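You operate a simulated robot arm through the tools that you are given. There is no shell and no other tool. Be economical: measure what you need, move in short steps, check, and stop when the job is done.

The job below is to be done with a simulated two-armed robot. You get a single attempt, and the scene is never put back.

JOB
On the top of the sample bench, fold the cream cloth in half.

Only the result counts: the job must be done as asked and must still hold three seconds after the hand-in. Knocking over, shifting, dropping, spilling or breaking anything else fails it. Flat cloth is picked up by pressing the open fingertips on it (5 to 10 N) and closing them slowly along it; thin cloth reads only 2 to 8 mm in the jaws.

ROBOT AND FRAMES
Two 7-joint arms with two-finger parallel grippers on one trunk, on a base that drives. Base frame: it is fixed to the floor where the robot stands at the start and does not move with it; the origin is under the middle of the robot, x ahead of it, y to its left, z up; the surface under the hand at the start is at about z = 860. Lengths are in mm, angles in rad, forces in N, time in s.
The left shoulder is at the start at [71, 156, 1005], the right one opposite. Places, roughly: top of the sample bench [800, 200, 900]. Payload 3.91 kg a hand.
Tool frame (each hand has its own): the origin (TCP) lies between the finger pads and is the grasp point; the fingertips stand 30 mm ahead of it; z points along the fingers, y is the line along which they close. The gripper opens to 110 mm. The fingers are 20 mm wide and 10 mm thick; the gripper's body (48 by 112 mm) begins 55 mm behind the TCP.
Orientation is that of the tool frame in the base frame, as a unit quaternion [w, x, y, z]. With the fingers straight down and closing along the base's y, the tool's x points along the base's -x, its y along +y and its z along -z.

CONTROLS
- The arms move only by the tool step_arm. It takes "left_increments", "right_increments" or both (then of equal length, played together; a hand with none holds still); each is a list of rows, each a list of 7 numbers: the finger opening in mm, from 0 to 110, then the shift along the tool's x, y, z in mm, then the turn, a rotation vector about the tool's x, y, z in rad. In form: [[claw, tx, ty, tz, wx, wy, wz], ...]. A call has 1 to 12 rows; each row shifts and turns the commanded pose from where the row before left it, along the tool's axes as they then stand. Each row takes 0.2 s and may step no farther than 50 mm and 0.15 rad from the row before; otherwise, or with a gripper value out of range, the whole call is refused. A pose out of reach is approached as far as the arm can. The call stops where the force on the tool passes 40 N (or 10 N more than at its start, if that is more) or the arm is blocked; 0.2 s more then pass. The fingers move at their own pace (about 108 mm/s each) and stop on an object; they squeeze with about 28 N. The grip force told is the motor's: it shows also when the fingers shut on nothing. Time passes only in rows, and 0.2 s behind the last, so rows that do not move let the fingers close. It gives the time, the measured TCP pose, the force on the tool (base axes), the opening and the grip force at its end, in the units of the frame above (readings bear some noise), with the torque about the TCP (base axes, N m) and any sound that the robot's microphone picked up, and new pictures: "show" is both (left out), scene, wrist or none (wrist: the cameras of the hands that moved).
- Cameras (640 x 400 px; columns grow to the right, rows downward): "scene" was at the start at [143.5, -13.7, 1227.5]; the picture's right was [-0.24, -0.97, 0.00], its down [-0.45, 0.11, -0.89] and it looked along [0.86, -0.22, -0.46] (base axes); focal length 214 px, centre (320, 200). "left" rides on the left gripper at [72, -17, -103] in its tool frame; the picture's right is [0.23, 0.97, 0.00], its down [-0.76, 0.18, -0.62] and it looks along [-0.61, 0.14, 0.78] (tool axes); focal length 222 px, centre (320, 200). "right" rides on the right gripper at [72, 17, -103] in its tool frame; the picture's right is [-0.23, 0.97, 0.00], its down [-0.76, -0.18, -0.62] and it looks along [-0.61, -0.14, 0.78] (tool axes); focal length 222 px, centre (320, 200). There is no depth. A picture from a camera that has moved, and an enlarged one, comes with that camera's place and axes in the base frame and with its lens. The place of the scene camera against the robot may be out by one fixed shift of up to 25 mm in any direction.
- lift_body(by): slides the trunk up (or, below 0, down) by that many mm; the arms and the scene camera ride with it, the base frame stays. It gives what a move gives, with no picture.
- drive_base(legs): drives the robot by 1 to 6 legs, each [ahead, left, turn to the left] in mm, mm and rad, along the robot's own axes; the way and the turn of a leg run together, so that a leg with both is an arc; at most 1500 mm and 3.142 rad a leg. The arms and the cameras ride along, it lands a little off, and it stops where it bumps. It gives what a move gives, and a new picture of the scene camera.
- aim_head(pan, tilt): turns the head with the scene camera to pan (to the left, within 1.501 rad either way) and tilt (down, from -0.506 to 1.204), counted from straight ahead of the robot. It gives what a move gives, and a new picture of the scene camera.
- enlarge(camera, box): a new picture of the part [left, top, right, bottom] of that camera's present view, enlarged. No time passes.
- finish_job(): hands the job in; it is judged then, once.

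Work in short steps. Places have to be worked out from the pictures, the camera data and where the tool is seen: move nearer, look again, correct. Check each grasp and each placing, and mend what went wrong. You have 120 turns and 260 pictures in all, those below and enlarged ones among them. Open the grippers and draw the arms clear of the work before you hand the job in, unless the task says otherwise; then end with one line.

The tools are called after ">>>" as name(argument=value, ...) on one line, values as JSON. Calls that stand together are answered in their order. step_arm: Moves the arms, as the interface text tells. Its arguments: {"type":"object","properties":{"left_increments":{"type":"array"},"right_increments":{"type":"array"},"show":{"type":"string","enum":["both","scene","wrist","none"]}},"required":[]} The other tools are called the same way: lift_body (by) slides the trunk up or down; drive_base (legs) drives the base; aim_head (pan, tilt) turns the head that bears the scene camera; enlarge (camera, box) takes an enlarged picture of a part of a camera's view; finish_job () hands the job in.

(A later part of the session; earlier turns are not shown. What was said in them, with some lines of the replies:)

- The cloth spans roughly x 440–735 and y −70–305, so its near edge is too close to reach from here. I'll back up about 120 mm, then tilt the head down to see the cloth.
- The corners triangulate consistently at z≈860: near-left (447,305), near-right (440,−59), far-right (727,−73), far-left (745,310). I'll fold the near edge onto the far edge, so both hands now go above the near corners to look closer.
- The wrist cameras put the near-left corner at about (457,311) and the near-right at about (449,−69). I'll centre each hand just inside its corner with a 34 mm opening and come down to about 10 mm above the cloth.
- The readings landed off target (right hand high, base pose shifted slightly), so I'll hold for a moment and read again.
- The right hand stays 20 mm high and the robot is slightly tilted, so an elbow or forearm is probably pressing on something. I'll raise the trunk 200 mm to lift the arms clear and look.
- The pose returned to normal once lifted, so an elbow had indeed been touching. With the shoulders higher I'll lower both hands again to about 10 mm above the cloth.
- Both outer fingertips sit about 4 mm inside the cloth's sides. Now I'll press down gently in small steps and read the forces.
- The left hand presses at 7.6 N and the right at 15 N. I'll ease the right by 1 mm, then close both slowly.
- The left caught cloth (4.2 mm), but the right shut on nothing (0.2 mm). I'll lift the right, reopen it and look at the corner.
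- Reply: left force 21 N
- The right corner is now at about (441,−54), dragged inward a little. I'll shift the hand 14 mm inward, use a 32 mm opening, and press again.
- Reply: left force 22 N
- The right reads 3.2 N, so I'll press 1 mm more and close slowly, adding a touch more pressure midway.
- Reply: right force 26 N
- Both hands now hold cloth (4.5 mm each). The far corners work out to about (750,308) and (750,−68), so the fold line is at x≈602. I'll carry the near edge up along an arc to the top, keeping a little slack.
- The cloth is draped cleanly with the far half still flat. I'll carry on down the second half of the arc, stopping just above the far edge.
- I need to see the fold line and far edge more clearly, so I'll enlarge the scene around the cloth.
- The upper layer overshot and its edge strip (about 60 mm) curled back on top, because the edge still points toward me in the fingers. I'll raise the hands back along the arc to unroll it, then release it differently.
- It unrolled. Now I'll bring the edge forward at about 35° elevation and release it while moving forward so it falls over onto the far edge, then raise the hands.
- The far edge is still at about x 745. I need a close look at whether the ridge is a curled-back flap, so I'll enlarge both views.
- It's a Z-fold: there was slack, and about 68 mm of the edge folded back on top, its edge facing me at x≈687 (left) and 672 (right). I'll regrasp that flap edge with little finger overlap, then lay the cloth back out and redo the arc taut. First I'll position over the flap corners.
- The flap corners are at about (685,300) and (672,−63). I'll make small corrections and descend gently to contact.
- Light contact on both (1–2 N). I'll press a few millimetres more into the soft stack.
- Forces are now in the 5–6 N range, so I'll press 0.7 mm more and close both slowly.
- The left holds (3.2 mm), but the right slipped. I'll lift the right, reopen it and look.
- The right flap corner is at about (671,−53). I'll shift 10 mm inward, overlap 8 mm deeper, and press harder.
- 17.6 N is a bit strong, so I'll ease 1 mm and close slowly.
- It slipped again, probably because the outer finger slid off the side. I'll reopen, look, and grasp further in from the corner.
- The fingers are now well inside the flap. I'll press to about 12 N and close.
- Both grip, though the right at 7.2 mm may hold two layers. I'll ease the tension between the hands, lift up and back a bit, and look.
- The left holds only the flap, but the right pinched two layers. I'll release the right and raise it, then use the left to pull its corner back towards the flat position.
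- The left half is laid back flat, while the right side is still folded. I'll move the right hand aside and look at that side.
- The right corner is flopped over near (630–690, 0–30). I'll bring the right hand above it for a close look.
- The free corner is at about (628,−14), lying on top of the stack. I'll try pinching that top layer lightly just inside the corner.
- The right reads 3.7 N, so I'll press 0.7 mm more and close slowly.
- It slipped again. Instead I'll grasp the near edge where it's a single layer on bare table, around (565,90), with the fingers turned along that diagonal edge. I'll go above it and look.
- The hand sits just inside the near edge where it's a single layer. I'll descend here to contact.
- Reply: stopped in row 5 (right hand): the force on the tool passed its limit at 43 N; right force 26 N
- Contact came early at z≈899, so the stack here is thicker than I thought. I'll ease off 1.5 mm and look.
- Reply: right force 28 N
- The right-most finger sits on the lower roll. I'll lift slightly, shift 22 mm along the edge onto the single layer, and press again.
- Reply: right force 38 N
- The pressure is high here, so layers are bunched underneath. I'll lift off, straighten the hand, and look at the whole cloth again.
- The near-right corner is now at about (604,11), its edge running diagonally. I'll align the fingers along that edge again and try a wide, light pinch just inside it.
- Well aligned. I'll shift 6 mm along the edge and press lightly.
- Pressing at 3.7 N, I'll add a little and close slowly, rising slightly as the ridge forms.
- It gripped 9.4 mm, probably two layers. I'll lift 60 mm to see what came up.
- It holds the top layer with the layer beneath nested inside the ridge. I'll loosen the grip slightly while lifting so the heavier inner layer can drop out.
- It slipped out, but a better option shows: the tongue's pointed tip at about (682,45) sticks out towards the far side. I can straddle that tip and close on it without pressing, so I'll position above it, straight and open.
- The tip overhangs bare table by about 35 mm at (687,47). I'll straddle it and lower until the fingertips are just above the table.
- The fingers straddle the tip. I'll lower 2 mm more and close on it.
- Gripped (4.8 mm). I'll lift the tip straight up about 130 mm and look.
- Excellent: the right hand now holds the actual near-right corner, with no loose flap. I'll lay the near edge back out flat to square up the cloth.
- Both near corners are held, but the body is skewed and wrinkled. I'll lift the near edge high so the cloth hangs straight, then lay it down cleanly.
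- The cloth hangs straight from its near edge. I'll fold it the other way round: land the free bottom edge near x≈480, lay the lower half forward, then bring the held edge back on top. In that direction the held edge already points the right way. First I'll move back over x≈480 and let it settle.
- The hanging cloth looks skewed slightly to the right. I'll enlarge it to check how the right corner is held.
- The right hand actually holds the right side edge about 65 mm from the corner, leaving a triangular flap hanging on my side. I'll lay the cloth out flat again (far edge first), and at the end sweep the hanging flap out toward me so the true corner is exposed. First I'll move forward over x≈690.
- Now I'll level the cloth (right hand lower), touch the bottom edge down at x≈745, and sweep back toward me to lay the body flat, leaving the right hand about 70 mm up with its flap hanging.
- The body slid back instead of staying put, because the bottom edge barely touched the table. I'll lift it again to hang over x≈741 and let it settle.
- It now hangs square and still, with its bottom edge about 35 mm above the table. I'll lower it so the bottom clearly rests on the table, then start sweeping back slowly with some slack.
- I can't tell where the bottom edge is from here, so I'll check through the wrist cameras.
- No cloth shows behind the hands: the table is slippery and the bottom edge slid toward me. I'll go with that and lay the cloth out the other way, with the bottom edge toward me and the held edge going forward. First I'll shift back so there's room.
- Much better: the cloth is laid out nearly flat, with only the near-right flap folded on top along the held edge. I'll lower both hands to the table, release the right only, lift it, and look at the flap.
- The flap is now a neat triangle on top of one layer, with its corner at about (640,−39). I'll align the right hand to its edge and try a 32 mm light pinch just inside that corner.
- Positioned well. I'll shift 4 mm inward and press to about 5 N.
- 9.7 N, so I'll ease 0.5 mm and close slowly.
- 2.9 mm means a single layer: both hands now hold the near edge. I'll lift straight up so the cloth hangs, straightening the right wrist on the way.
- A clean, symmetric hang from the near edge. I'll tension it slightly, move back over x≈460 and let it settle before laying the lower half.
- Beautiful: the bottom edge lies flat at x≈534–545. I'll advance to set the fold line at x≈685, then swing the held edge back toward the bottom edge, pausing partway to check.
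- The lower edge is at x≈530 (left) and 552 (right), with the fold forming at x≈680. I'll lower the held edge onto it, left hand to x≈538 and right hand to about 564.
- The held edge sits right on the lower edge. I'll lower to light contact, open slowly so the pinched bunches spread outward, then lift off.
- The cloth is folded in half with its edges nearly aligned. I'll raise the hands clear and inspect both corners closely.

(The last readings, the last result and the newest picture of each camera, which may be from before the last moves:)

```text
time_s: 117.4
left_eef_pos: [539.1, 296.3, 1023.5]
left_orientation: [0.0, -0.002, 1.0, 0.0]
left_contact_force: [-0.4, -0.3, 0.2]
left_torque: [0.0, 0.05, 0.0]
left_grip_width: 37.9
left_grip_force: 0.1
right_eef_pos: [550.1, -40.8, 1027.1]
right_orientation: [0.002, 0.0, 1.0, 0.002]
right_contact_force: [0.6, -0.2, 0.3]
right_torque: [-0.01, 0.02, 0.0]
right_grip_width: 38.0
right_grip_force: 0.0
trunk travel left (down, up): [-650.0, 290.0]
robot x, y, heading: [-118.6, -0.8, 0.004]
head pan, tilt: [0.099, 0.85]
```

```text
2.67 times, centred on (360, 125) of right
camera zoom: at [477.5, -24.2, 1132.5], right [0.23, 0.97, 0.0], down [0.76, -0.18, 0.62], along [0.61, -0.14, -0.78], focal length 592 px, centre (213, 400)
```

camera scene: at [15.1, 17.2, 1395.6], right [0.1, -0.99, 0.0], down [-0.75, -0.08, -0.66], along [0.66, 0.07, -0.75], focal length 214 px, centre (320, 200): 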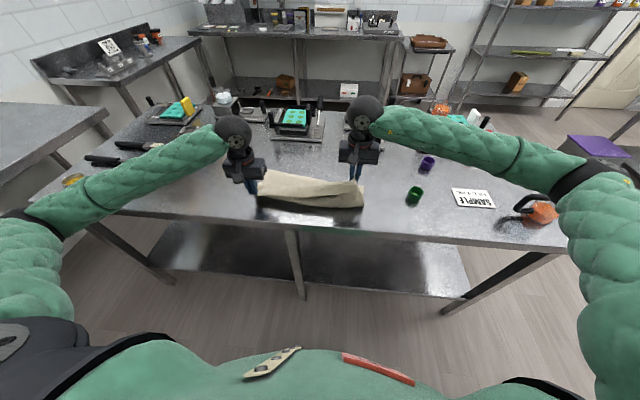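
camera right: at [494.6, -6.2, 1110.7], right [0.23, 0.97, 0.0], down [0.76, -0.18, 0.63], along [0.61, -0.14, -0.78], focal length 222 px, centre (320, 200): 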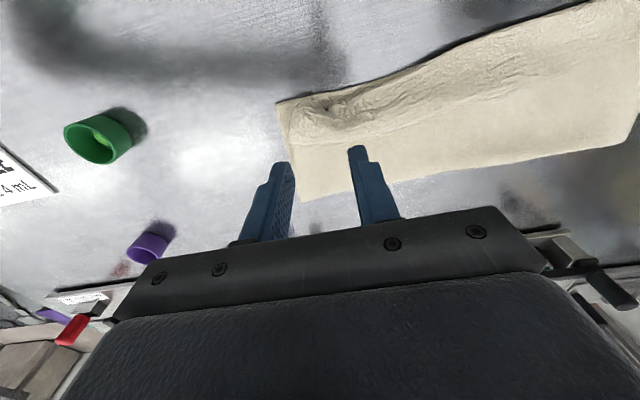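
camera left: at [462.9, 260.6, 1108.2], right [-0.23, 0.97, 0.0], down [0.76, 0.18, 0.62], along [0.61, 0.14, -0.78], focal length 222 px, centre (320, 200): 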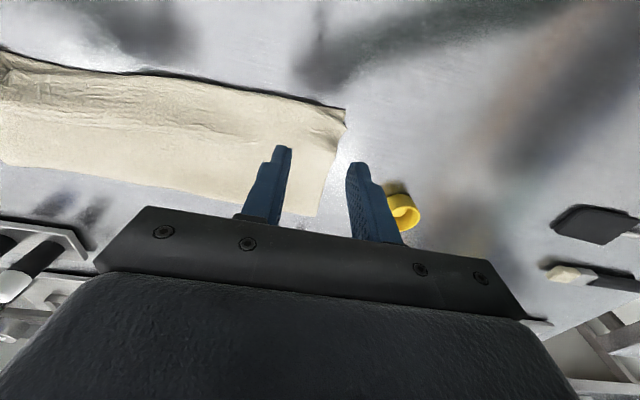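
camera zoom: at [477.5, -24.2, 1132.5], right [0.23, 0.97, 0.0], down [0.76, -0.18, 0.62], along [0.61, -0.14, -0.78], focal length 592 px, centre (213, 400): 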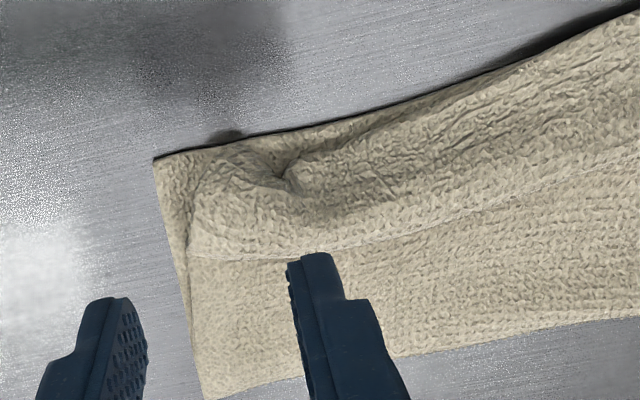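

The left corner is well aligned, but the upper right corner is tucked under by about 30 mm. I'll pick up that bulge lightly and let the corner drop open, so I'm positioning over it first.

>>> step_arm(right_increments=[[40, -10, 3, 35, 0, 0, 0], [40, -10, 3, 35, 0, 0, 0], [40, 0, 0, 30, 0, 0, 0], [40, 0, 0, 15, 0, 0, 0], [40, 0, 0, 0, 0, 0, 0]], show="none")

>>> enlarge(camera="right", box=[200, 70, 440, 220])

```text
time_s: 118.6
left_eef_pos: [538.3, 294.5, 1025.2]
left_orientation: [0.001, -0.001, 1.0, 0.0]
left_contact_force: [-0.6, 0.4, 0.6]
left_torque: [0.01, 0.02, -0.01]
left_grip_width: 38.4
left_grip_force: 0.0
right_eef_pos: [566.9, -32.9, 913.3]
right_orientation: [0.004, -0.001, 1.0, 0.002]
right_contact_force: [0.2, -0.2, 0.2]
right_torque: [0.0, 0.0, 0.02]
right_grip_width: 39.9
right_grip_force: 0.1
trunk travel left (down, up): [-650.0, 290.0]
robot x, y, heading: [-118.2, -3.5, -0.002]
head pan, tilt: [0.099, 0.85]
```

```text
2.67 times, centred on (320, 145) of right
camera zoom: at [493.9, -16.5, 1016.6], right [0.23, 0.97, 0.0], down [0.76, -0.18, 0.63], along [0.61, -0.14, -0.78], focal length 592 px, centre (320, 347)
```

zoom: 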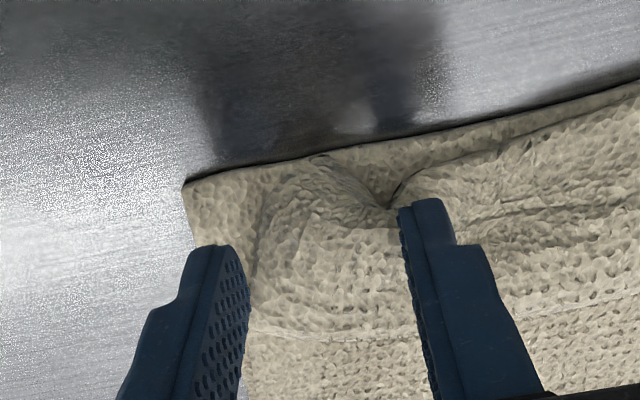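

The bulge sits neatly between the fingers. I'll lower about 13 mm, close on the bulge, and lift it 45 mm.

>>> step_arm(right_increments=[[40, 0, 0, 8, 0, 0, 0], [40, 0, 0, 5, 0, 0, 0], [32, 0, 0, 0, 0, 0, 0], [24, 0, 0, 0, 0, 0, 0], [17, 0, 0, 0, 0, 0, 0], [10, 0, 0, 0, 0, 0, 0], [5, 0, 0, 0, 0, 0, 0], [0, 0, 0, 0, 0, 0, 0], [0, 0, 0, 0, 0, 0, 0], [0, 0, 0, -15, 0, 0, 0], [0, 0, 0, -20, 0, 0, 0], [0, 0, 0, -20, 0, 0, 0]], show="wrist")

>>> enlarge(camera="scene", box=[280, 130, 376, 190])

```text
time_s: 121.2
left_eef_pos: [538.2, 295.6, 1024.5]
left_orientation: [0.0, -0.001, 1.0, 0.001]
left_contact_force: [-0.7, -0.5, -0.5]
left_torque: [0.0, -0.01, 0.03]
left_grip_width: 37.8
left_grip_force: 0.1
right_eef_pos: [561.3, -30.3, 952.8]
right_orientation: [0.003, -0.001, 1.0, 0.002]
right_contact_force: [-0.7, 0.3, 0.1]
right_torque: [0.03, 0.01, 0.03]
right_grip_width: 5.4
right_grip_force: 27.7
trunk travel left (down, up): [-650.0, 290.0]
robot x, y, heading: [-118.5, 0.4, 0.006]
head pan, tilt: [0.099, 0.85]
camera right: at [490.8, -14.1, 1056.4], right [0.23, 0.97, 0.0], down [0.76, -0.18, 0.63], along [0.61, -0.14, -0.78], focal length 222 px, centre (320, 200)
```

right: 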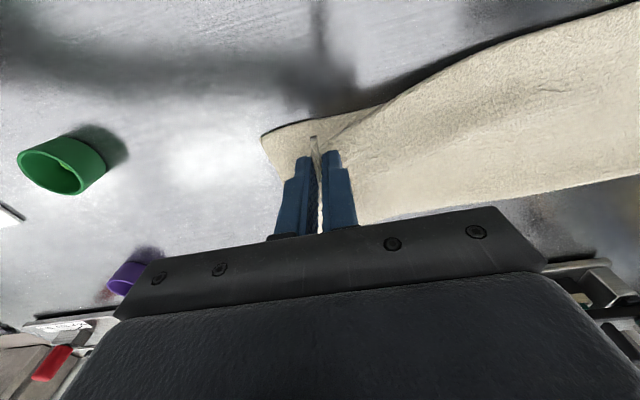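

```text
6.67 times, centred on (328, 160) of scene
camera zoom: at [14.6, 16.5, 1395.5], right [0.1, -0.99, 0.0], down [-0.75, -0.08, -0.66], along [0.66, 0.07, -0.75], focal length 1430 px, centre (267, 467)
```

zoom: 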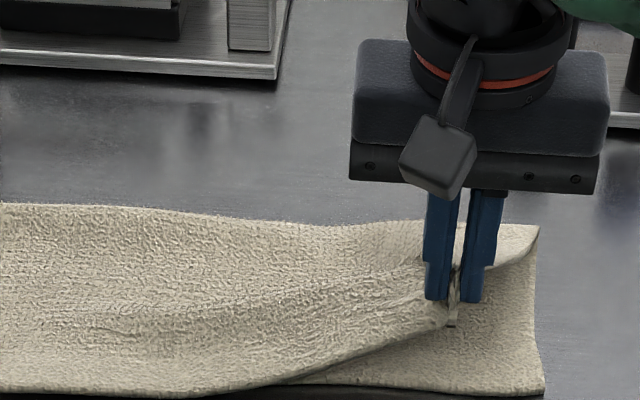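

Only the upper corner came up. I'll carry it outward to the right over the lower corner, lower it and release.

>>> step_arm(right_increments=[[0, 2, -8, 8, 0, 0, 0], [0, 2, -8, 10, 0, 0, 0], [0, 0, -8, 12, 0, 0, 0], [0, 0, -3, 12, 0, 0, 0], [0, 0, 0, 6, 0, 0, 0], [6, 0, 0, 0, 0, 0, 0], [14, 0, 0, 0, 0, 0, 0], [22, 0, 0, 0, 0, 0, 0], [30, 0, 0, -5, 0, 0, 0], [36, 0, 0, -20, 0, 0, 0], [36, 20, -10, -40, 0, 0, 0], [36, 20, -10, -40, 0, 0, 0]], show="wrist")

>>> enlarge(camera="scene", box=[280, 145, 376, 205])

```text
time_s: 123.8
left_eef_pos: [538.0, 295.7, 1025.4]
left_orientation: [0.0, -0.001, 1.0, 0.0]
left_contact_force: [-0.1, 0.0, -0.1]
left_torque: [0.02, 0.01, -0.02]
left_grip_width: 38.0
left_grip_force: 0.0
right_eef_pos: [522.6, -81.0, 1012.3]
right_orientation: [0.001, -0.001, 1.0, 0.002]
right_contact_force: [-0.3, -0.3, 0.3]
right_torque: [-0.03, -0.03, 0.03]
right_grip_width: 36.0
right_grip_force: 0.1
trunk travel left (down, up): [-650.0, 290.0]
robot x, y, heading: [-118.3, 1.0, 0.002]
head pan, tilt: [0.099, 0.85]
camera right: at [449.8, -64.9, 1116.0], right [0.22, 0.97, 0.0], down [0.76, -0.18, 0.63], along [0.61, -0.14, -0.78], focal length 222 px, centre (320, 200)
```

right: 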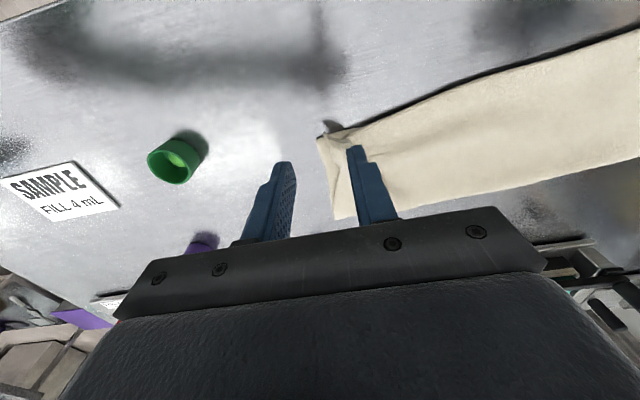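

```text
6.67 times, centred on (328, 175) of scene
camera zoom: at [14.2, 16.5, 1395.5], right [0.1, -0.99, 0.0], down [-0.75, -0.08, -0.66], along [0.66, 0.07, -0.75], focal length 1430 px, centre (267, 367)
```

zoom: 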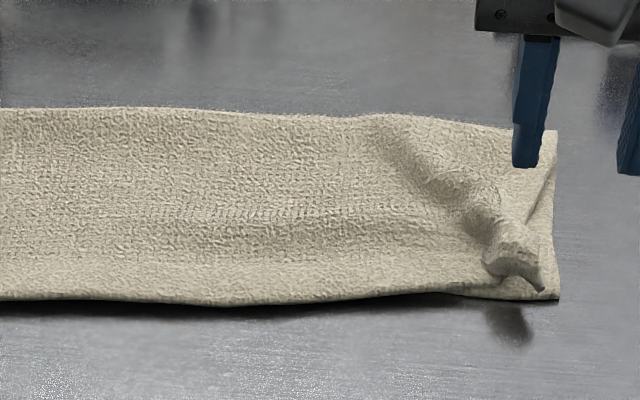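

The corner now reaches the lower corner, but a bunched ridge remains. I'll turn the closed fingers across the ridge, press lightly on it, and open them to spread it flat. First I'll position and look.

>>> step_arm(right_increments=[[10, -19, 13, 15, 0, 0, 0], [0, -19, 13, 15, 0, 0, 0], [0, -19, 13, 10, 0, 0, 0], [0, 0, 0, 10, 0, 0, -0.122], [0, 0, 0, 10, 0, 0, -0.122], [0, 0, 0, 10, 0, 0, -0.122], [0, 0, 0, 10, 0, 0, -0.122], [0, 0, 0, 5, 0, 0, -0.122], [0, 0, 0, 0, 0, 0, 0]], show="none")

>>> enlarge(camera="right", box=[160, 40, 480, 240])

>>> enlarge(camera="scene", box=[280, 145, 376, 205])

```text
time_s: 125.8
left_eef_pos: [539.9, 295.2, 1024.5]
left_orientation: [0.0, -0.001, 1.0, -0.001]
left_contact_force: [0.5, -0.1, 0.0]
left_torque: [-0.04, 0.02, 0.01]
left_grip_width: 37.8
left_grip_force: 0.2
right_eef_pos: [580.2, -41.9, 925.8]
right_orientation: [0.003, -0.301, 0.954, 0.0]
right_contact_force: [0.7, -0.1, -0.2]
right_torque: [0.02, 0.01, 0.01]
right_grip_width: 0.0
right_grip_force: 27.9
trunk travel left (down, up): [-650.0, 290.0]
robot x, y, heading: [-117.0, 0.0, 0.0]
head pan, tilt: [0.099, 0.85]
```

```text
2.00 times, centred on (320, 140) of right
camera zoom: at [510.7, -69.6, 1029.5], right [-0.37, 0.93, 0.0], down [0.72, 0.29, 0.63], along [0.58, 0.24, -0.78], focal length 444 px, centre (320, 320)
```

zoom: 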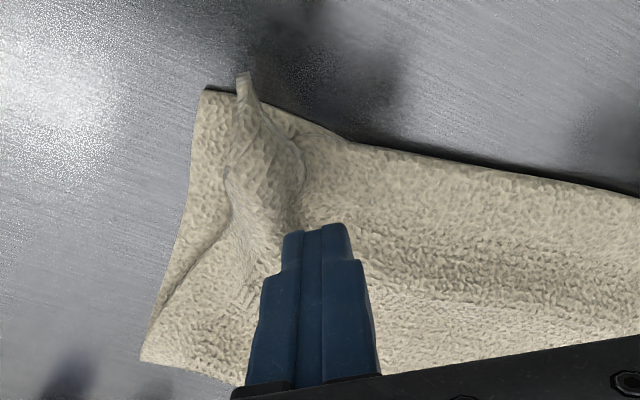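

```text
6.67 times, centred on (328, 175) of scene
camera zoom: at [14.9, 16.4, 1395.5], right [0.1, -0.99, 0.0], down [-0.75, -0.08, -0.66], along [0.66, 0.07, -0.75], focal length 1430 px, centre (267, 367)
```

zoom: 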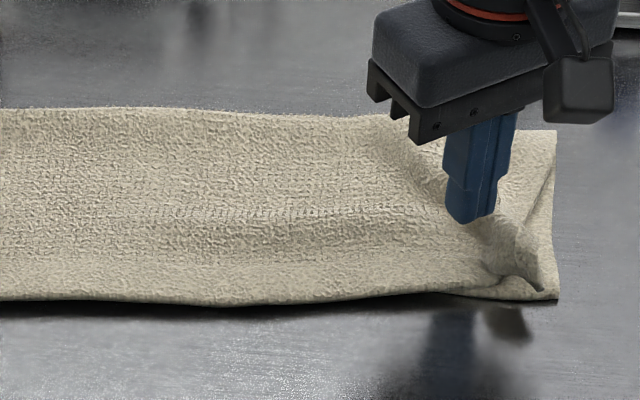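

The ridge runs along the hand's x axis, about 18 mm to its right and 15 mm closer to me. I'll shift onto it, press down lightly, and open to spread it.

>>> step_arm(right_increments=[[0, 15, -18, 0, 0, 0, 0], [0, 0, 0, 10, 0, 0, 0], [0, 0, 0, 8, 0, 0, 0], [0, 0, 0, 5, 0, 0, 0], [0, 0, 0, 2, 0, 0, 0]], show="none")

>>> enlarge(camera="right", box=[160, 40, 480, 240])

```text
time_s: 127.0
left_eef_pos: [537.1, 294.2, 1024.6]
left_orientation: [0.0, -0.002, 1.0, 0.0]
left_contact_force: [0.2, 0.3, 0.2]
left_torque: [-0.01, 0.05, -0.04]
left_grip_width: 38.2
left_grip_force: 0.1
right_eef_pos: [576.8, -62.1, 902.2]
right_orientation: [0.003, -0.301, 0.954, 0.001]
right_contact_force: [-0.1, 0.5, 1.0]
right_torque: [0.01, 0.01, 0.01]
right_grip_width: 0.0
right_grip_force: 28.0
trunk travel left (down, up): [-650.0, 290.0]
robot x, y, heading: [-118.0, -4.0, 0.003]
head pan, tilt: [0.099, 0.85]
```

```text
2.00 times, centred on (320, 140) of right
camera zoom: at [507.9, -89.7, 1006.2], right [-0.37, 0.93, 0.0], down [0.72, 0.29, 0.63], along [0.58, 0.24, -0.78], focal length 444 px, centre (320, 320)
```

zoom: 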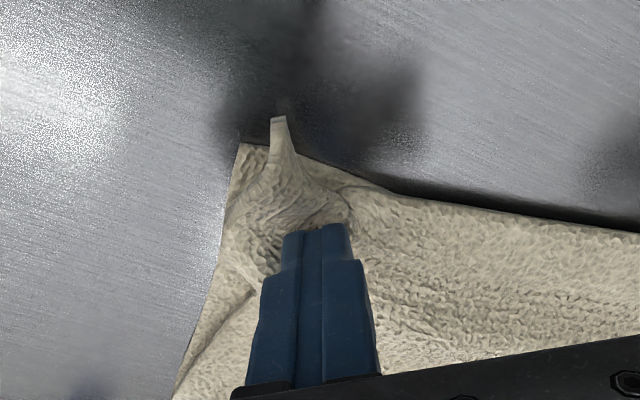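

The fingers are on the ridge. I'll press a bit more and open slowly.

>>> step_arm(right_increments=[[0, 0, 0, 2, 0, 0, 0], [4, 0, 0, 1, 0, 0, 0], [10, 0, 0, 0.5, 0, 0, 0], [16, 0, 0, 0, 0, 0, 0], [22, 0, 0, 0, 0, 0, 0], [28, 0, 0, 0, 0, 0, 0], [34, 0, 0, 0, 0, 0, 0], [40, 0, 0, 0, 0, 0, 0], [40, 0, 0, -25, 0, 0, 0], [40, 0, 0, -40, 0, 0, 0]], show="none")

>>> enlarge(camera="right", box=[160, 40, 480, 240])

>>> enlarge(camera="scene", box=[280, 145, 376, 205])

```text
time_s: 129.2
left_eef_pos: [537.6, 295.6, 1023.2]
left_orientation: [0.0, -0.001, 1.0, 0.001]
left_contact_force: [-0.9, -0.1, 0.4]
left_torque: [0.01, 0.01, -0.02]
left_grip_width: 38.1
left_grip_force: 0.0
right_eef_pos: [577.1, -63.6, 963.2]
right_orientation: [0.002, -0.301, 0.954, 0.0]
right_contact_force: [1.2, 0.4, -0.5]
right_torque: [0.02, -0.04, -0.01]
right_grip_width: 40.0
right_grip_force: 0.1
trunk travel left (down, up): [-650.0, 290.0]
robot x, y, heading: [-117.1, 3.0, -0.002]
head pan, tilt: [0.099, 0.85]
```

```text
2.00 times, centred on (320, 140) of right
camera zoom: at [507.5, -91.8, 1067.4], right [-0.37, 0.93, 0.0], down [0.72, 0.29, 0.63], along [0.58, 0.23, -0.78], focal length 444 px, centre (320, 320)
```

zoom: 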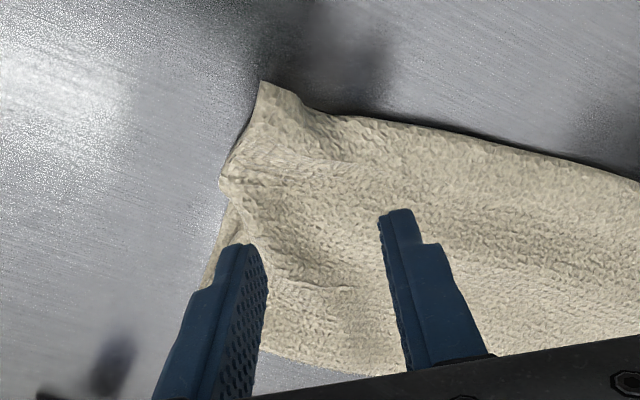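

```text
6.67 times, centred on (328, 175) of scene
camera zoom: at [14.3, 16.8, 1395.5], right [0.1, -0.99, 0.0], down [-0.75, -0.08, -0.66], along [0.66, 0.07, -0.75], focal length 1430 px, centre (267, 367)
```

zoom: 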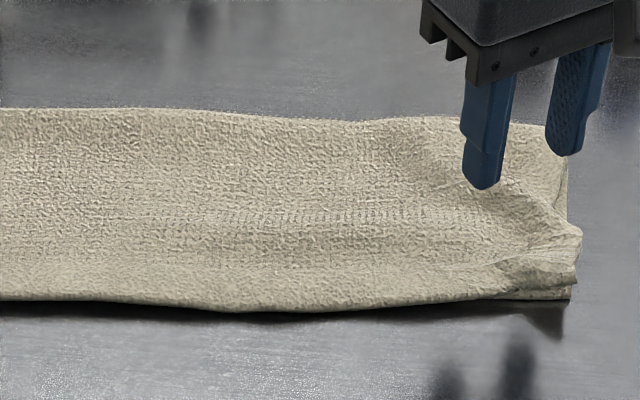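

The ridge has spread out and the right corners now coincide. I'll withdraw both hands upward and outward, then take a final look.

>>> step_arm(left_increments=[[60, 0, 5, -40, 0, 0, 0], [60, 0, 15, -40, 0, 0, 0], [60, 0, 25, -40, 0, 0, 0], [60, 0, 25, 0, 0, 0, 0], [60, 0, 0, 0, 0, 0, 0]], right_increments=[[40, 0, 0, -45, 0, 0, 0.12], [40, 0, 0, -45, 0, 0, 0.12], [40, 0, -15, -40, 0, 0, 0.12], [40, 0, -25, -40, 0, 0, 0.12], [40, 0, -25, 0, 0, 0, 0.12]], show="scene")

>>> enlarge(camera="scene", box=[232, 130, 392, 230])

```text
time_s: 130.4
left_eef_pos: [537.4, 364.1, 1145.2]
left_orientation: [0.0, -0.001, 1.0, 0.001]
left_contact_force: [-1.1, 0.6, -1.0]
left_torque: [-0.02, 0.05, 0.01]
left_grip_width: 60.1
left_grip_force: 0.1
right_eef_pos: [593.4, -131.5, 1133.0]
right_orientation: [0.001, -0.005, 1.0, 0.002]
right_contact_force: [-0.1, -0.7, -0.2]
right_torque: [0.02, 0.03, 0.01]
right_grip_width: 40.0
right_grip_force: 0.1
trunk travel left (down, up): [-650.0, 290.0]
robot x, y, heading: [-116.5, 1.5, 0.003]
head pan, tilt: [0.099, 0.85]
camera scene: at [15.6, 14.6, 1395.5], right [0.1, -0.99, 0.0], down [-0.75, -0.08, -0.66], along [0.66, 0.07, -0.75], focal length 214 px, centre (320, 200)
```

scene: 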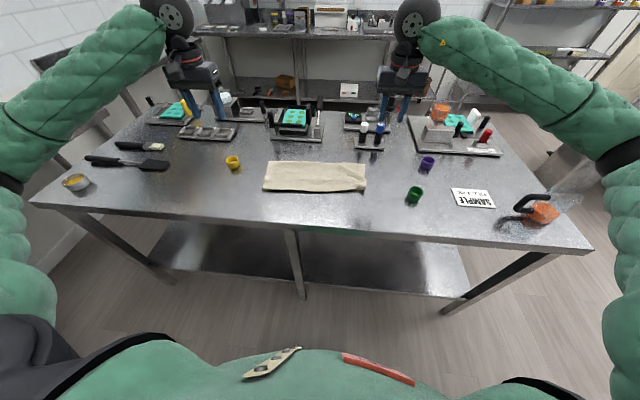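

```text
4.00 times, centred on (312, 180) of scene
camera zoom: at [15.6, 14.6, 1395.5], right [0.1, -0.99, 0.0], down [-0.75, -0.08, -0.66], along [0.66, 0.07, -0.75], focal length 858 px, centre (352, 280)
```

zoom: 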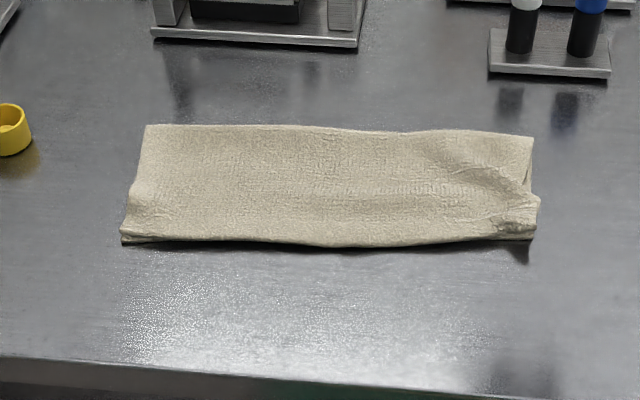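

The cloth lies folded in half with its edges aligned, everything else on the bench looks to be where it was, and both hands are open and clear. I'm handing the job in.

>>> finish_job()

```text
The job is handed in.
```

The cream cloth is folded in half on the sample bench with its edges and corners lined up, apart from a small wrinkle at the right corner. Nothing else on the bench looks moved, and both hands are open and clear.
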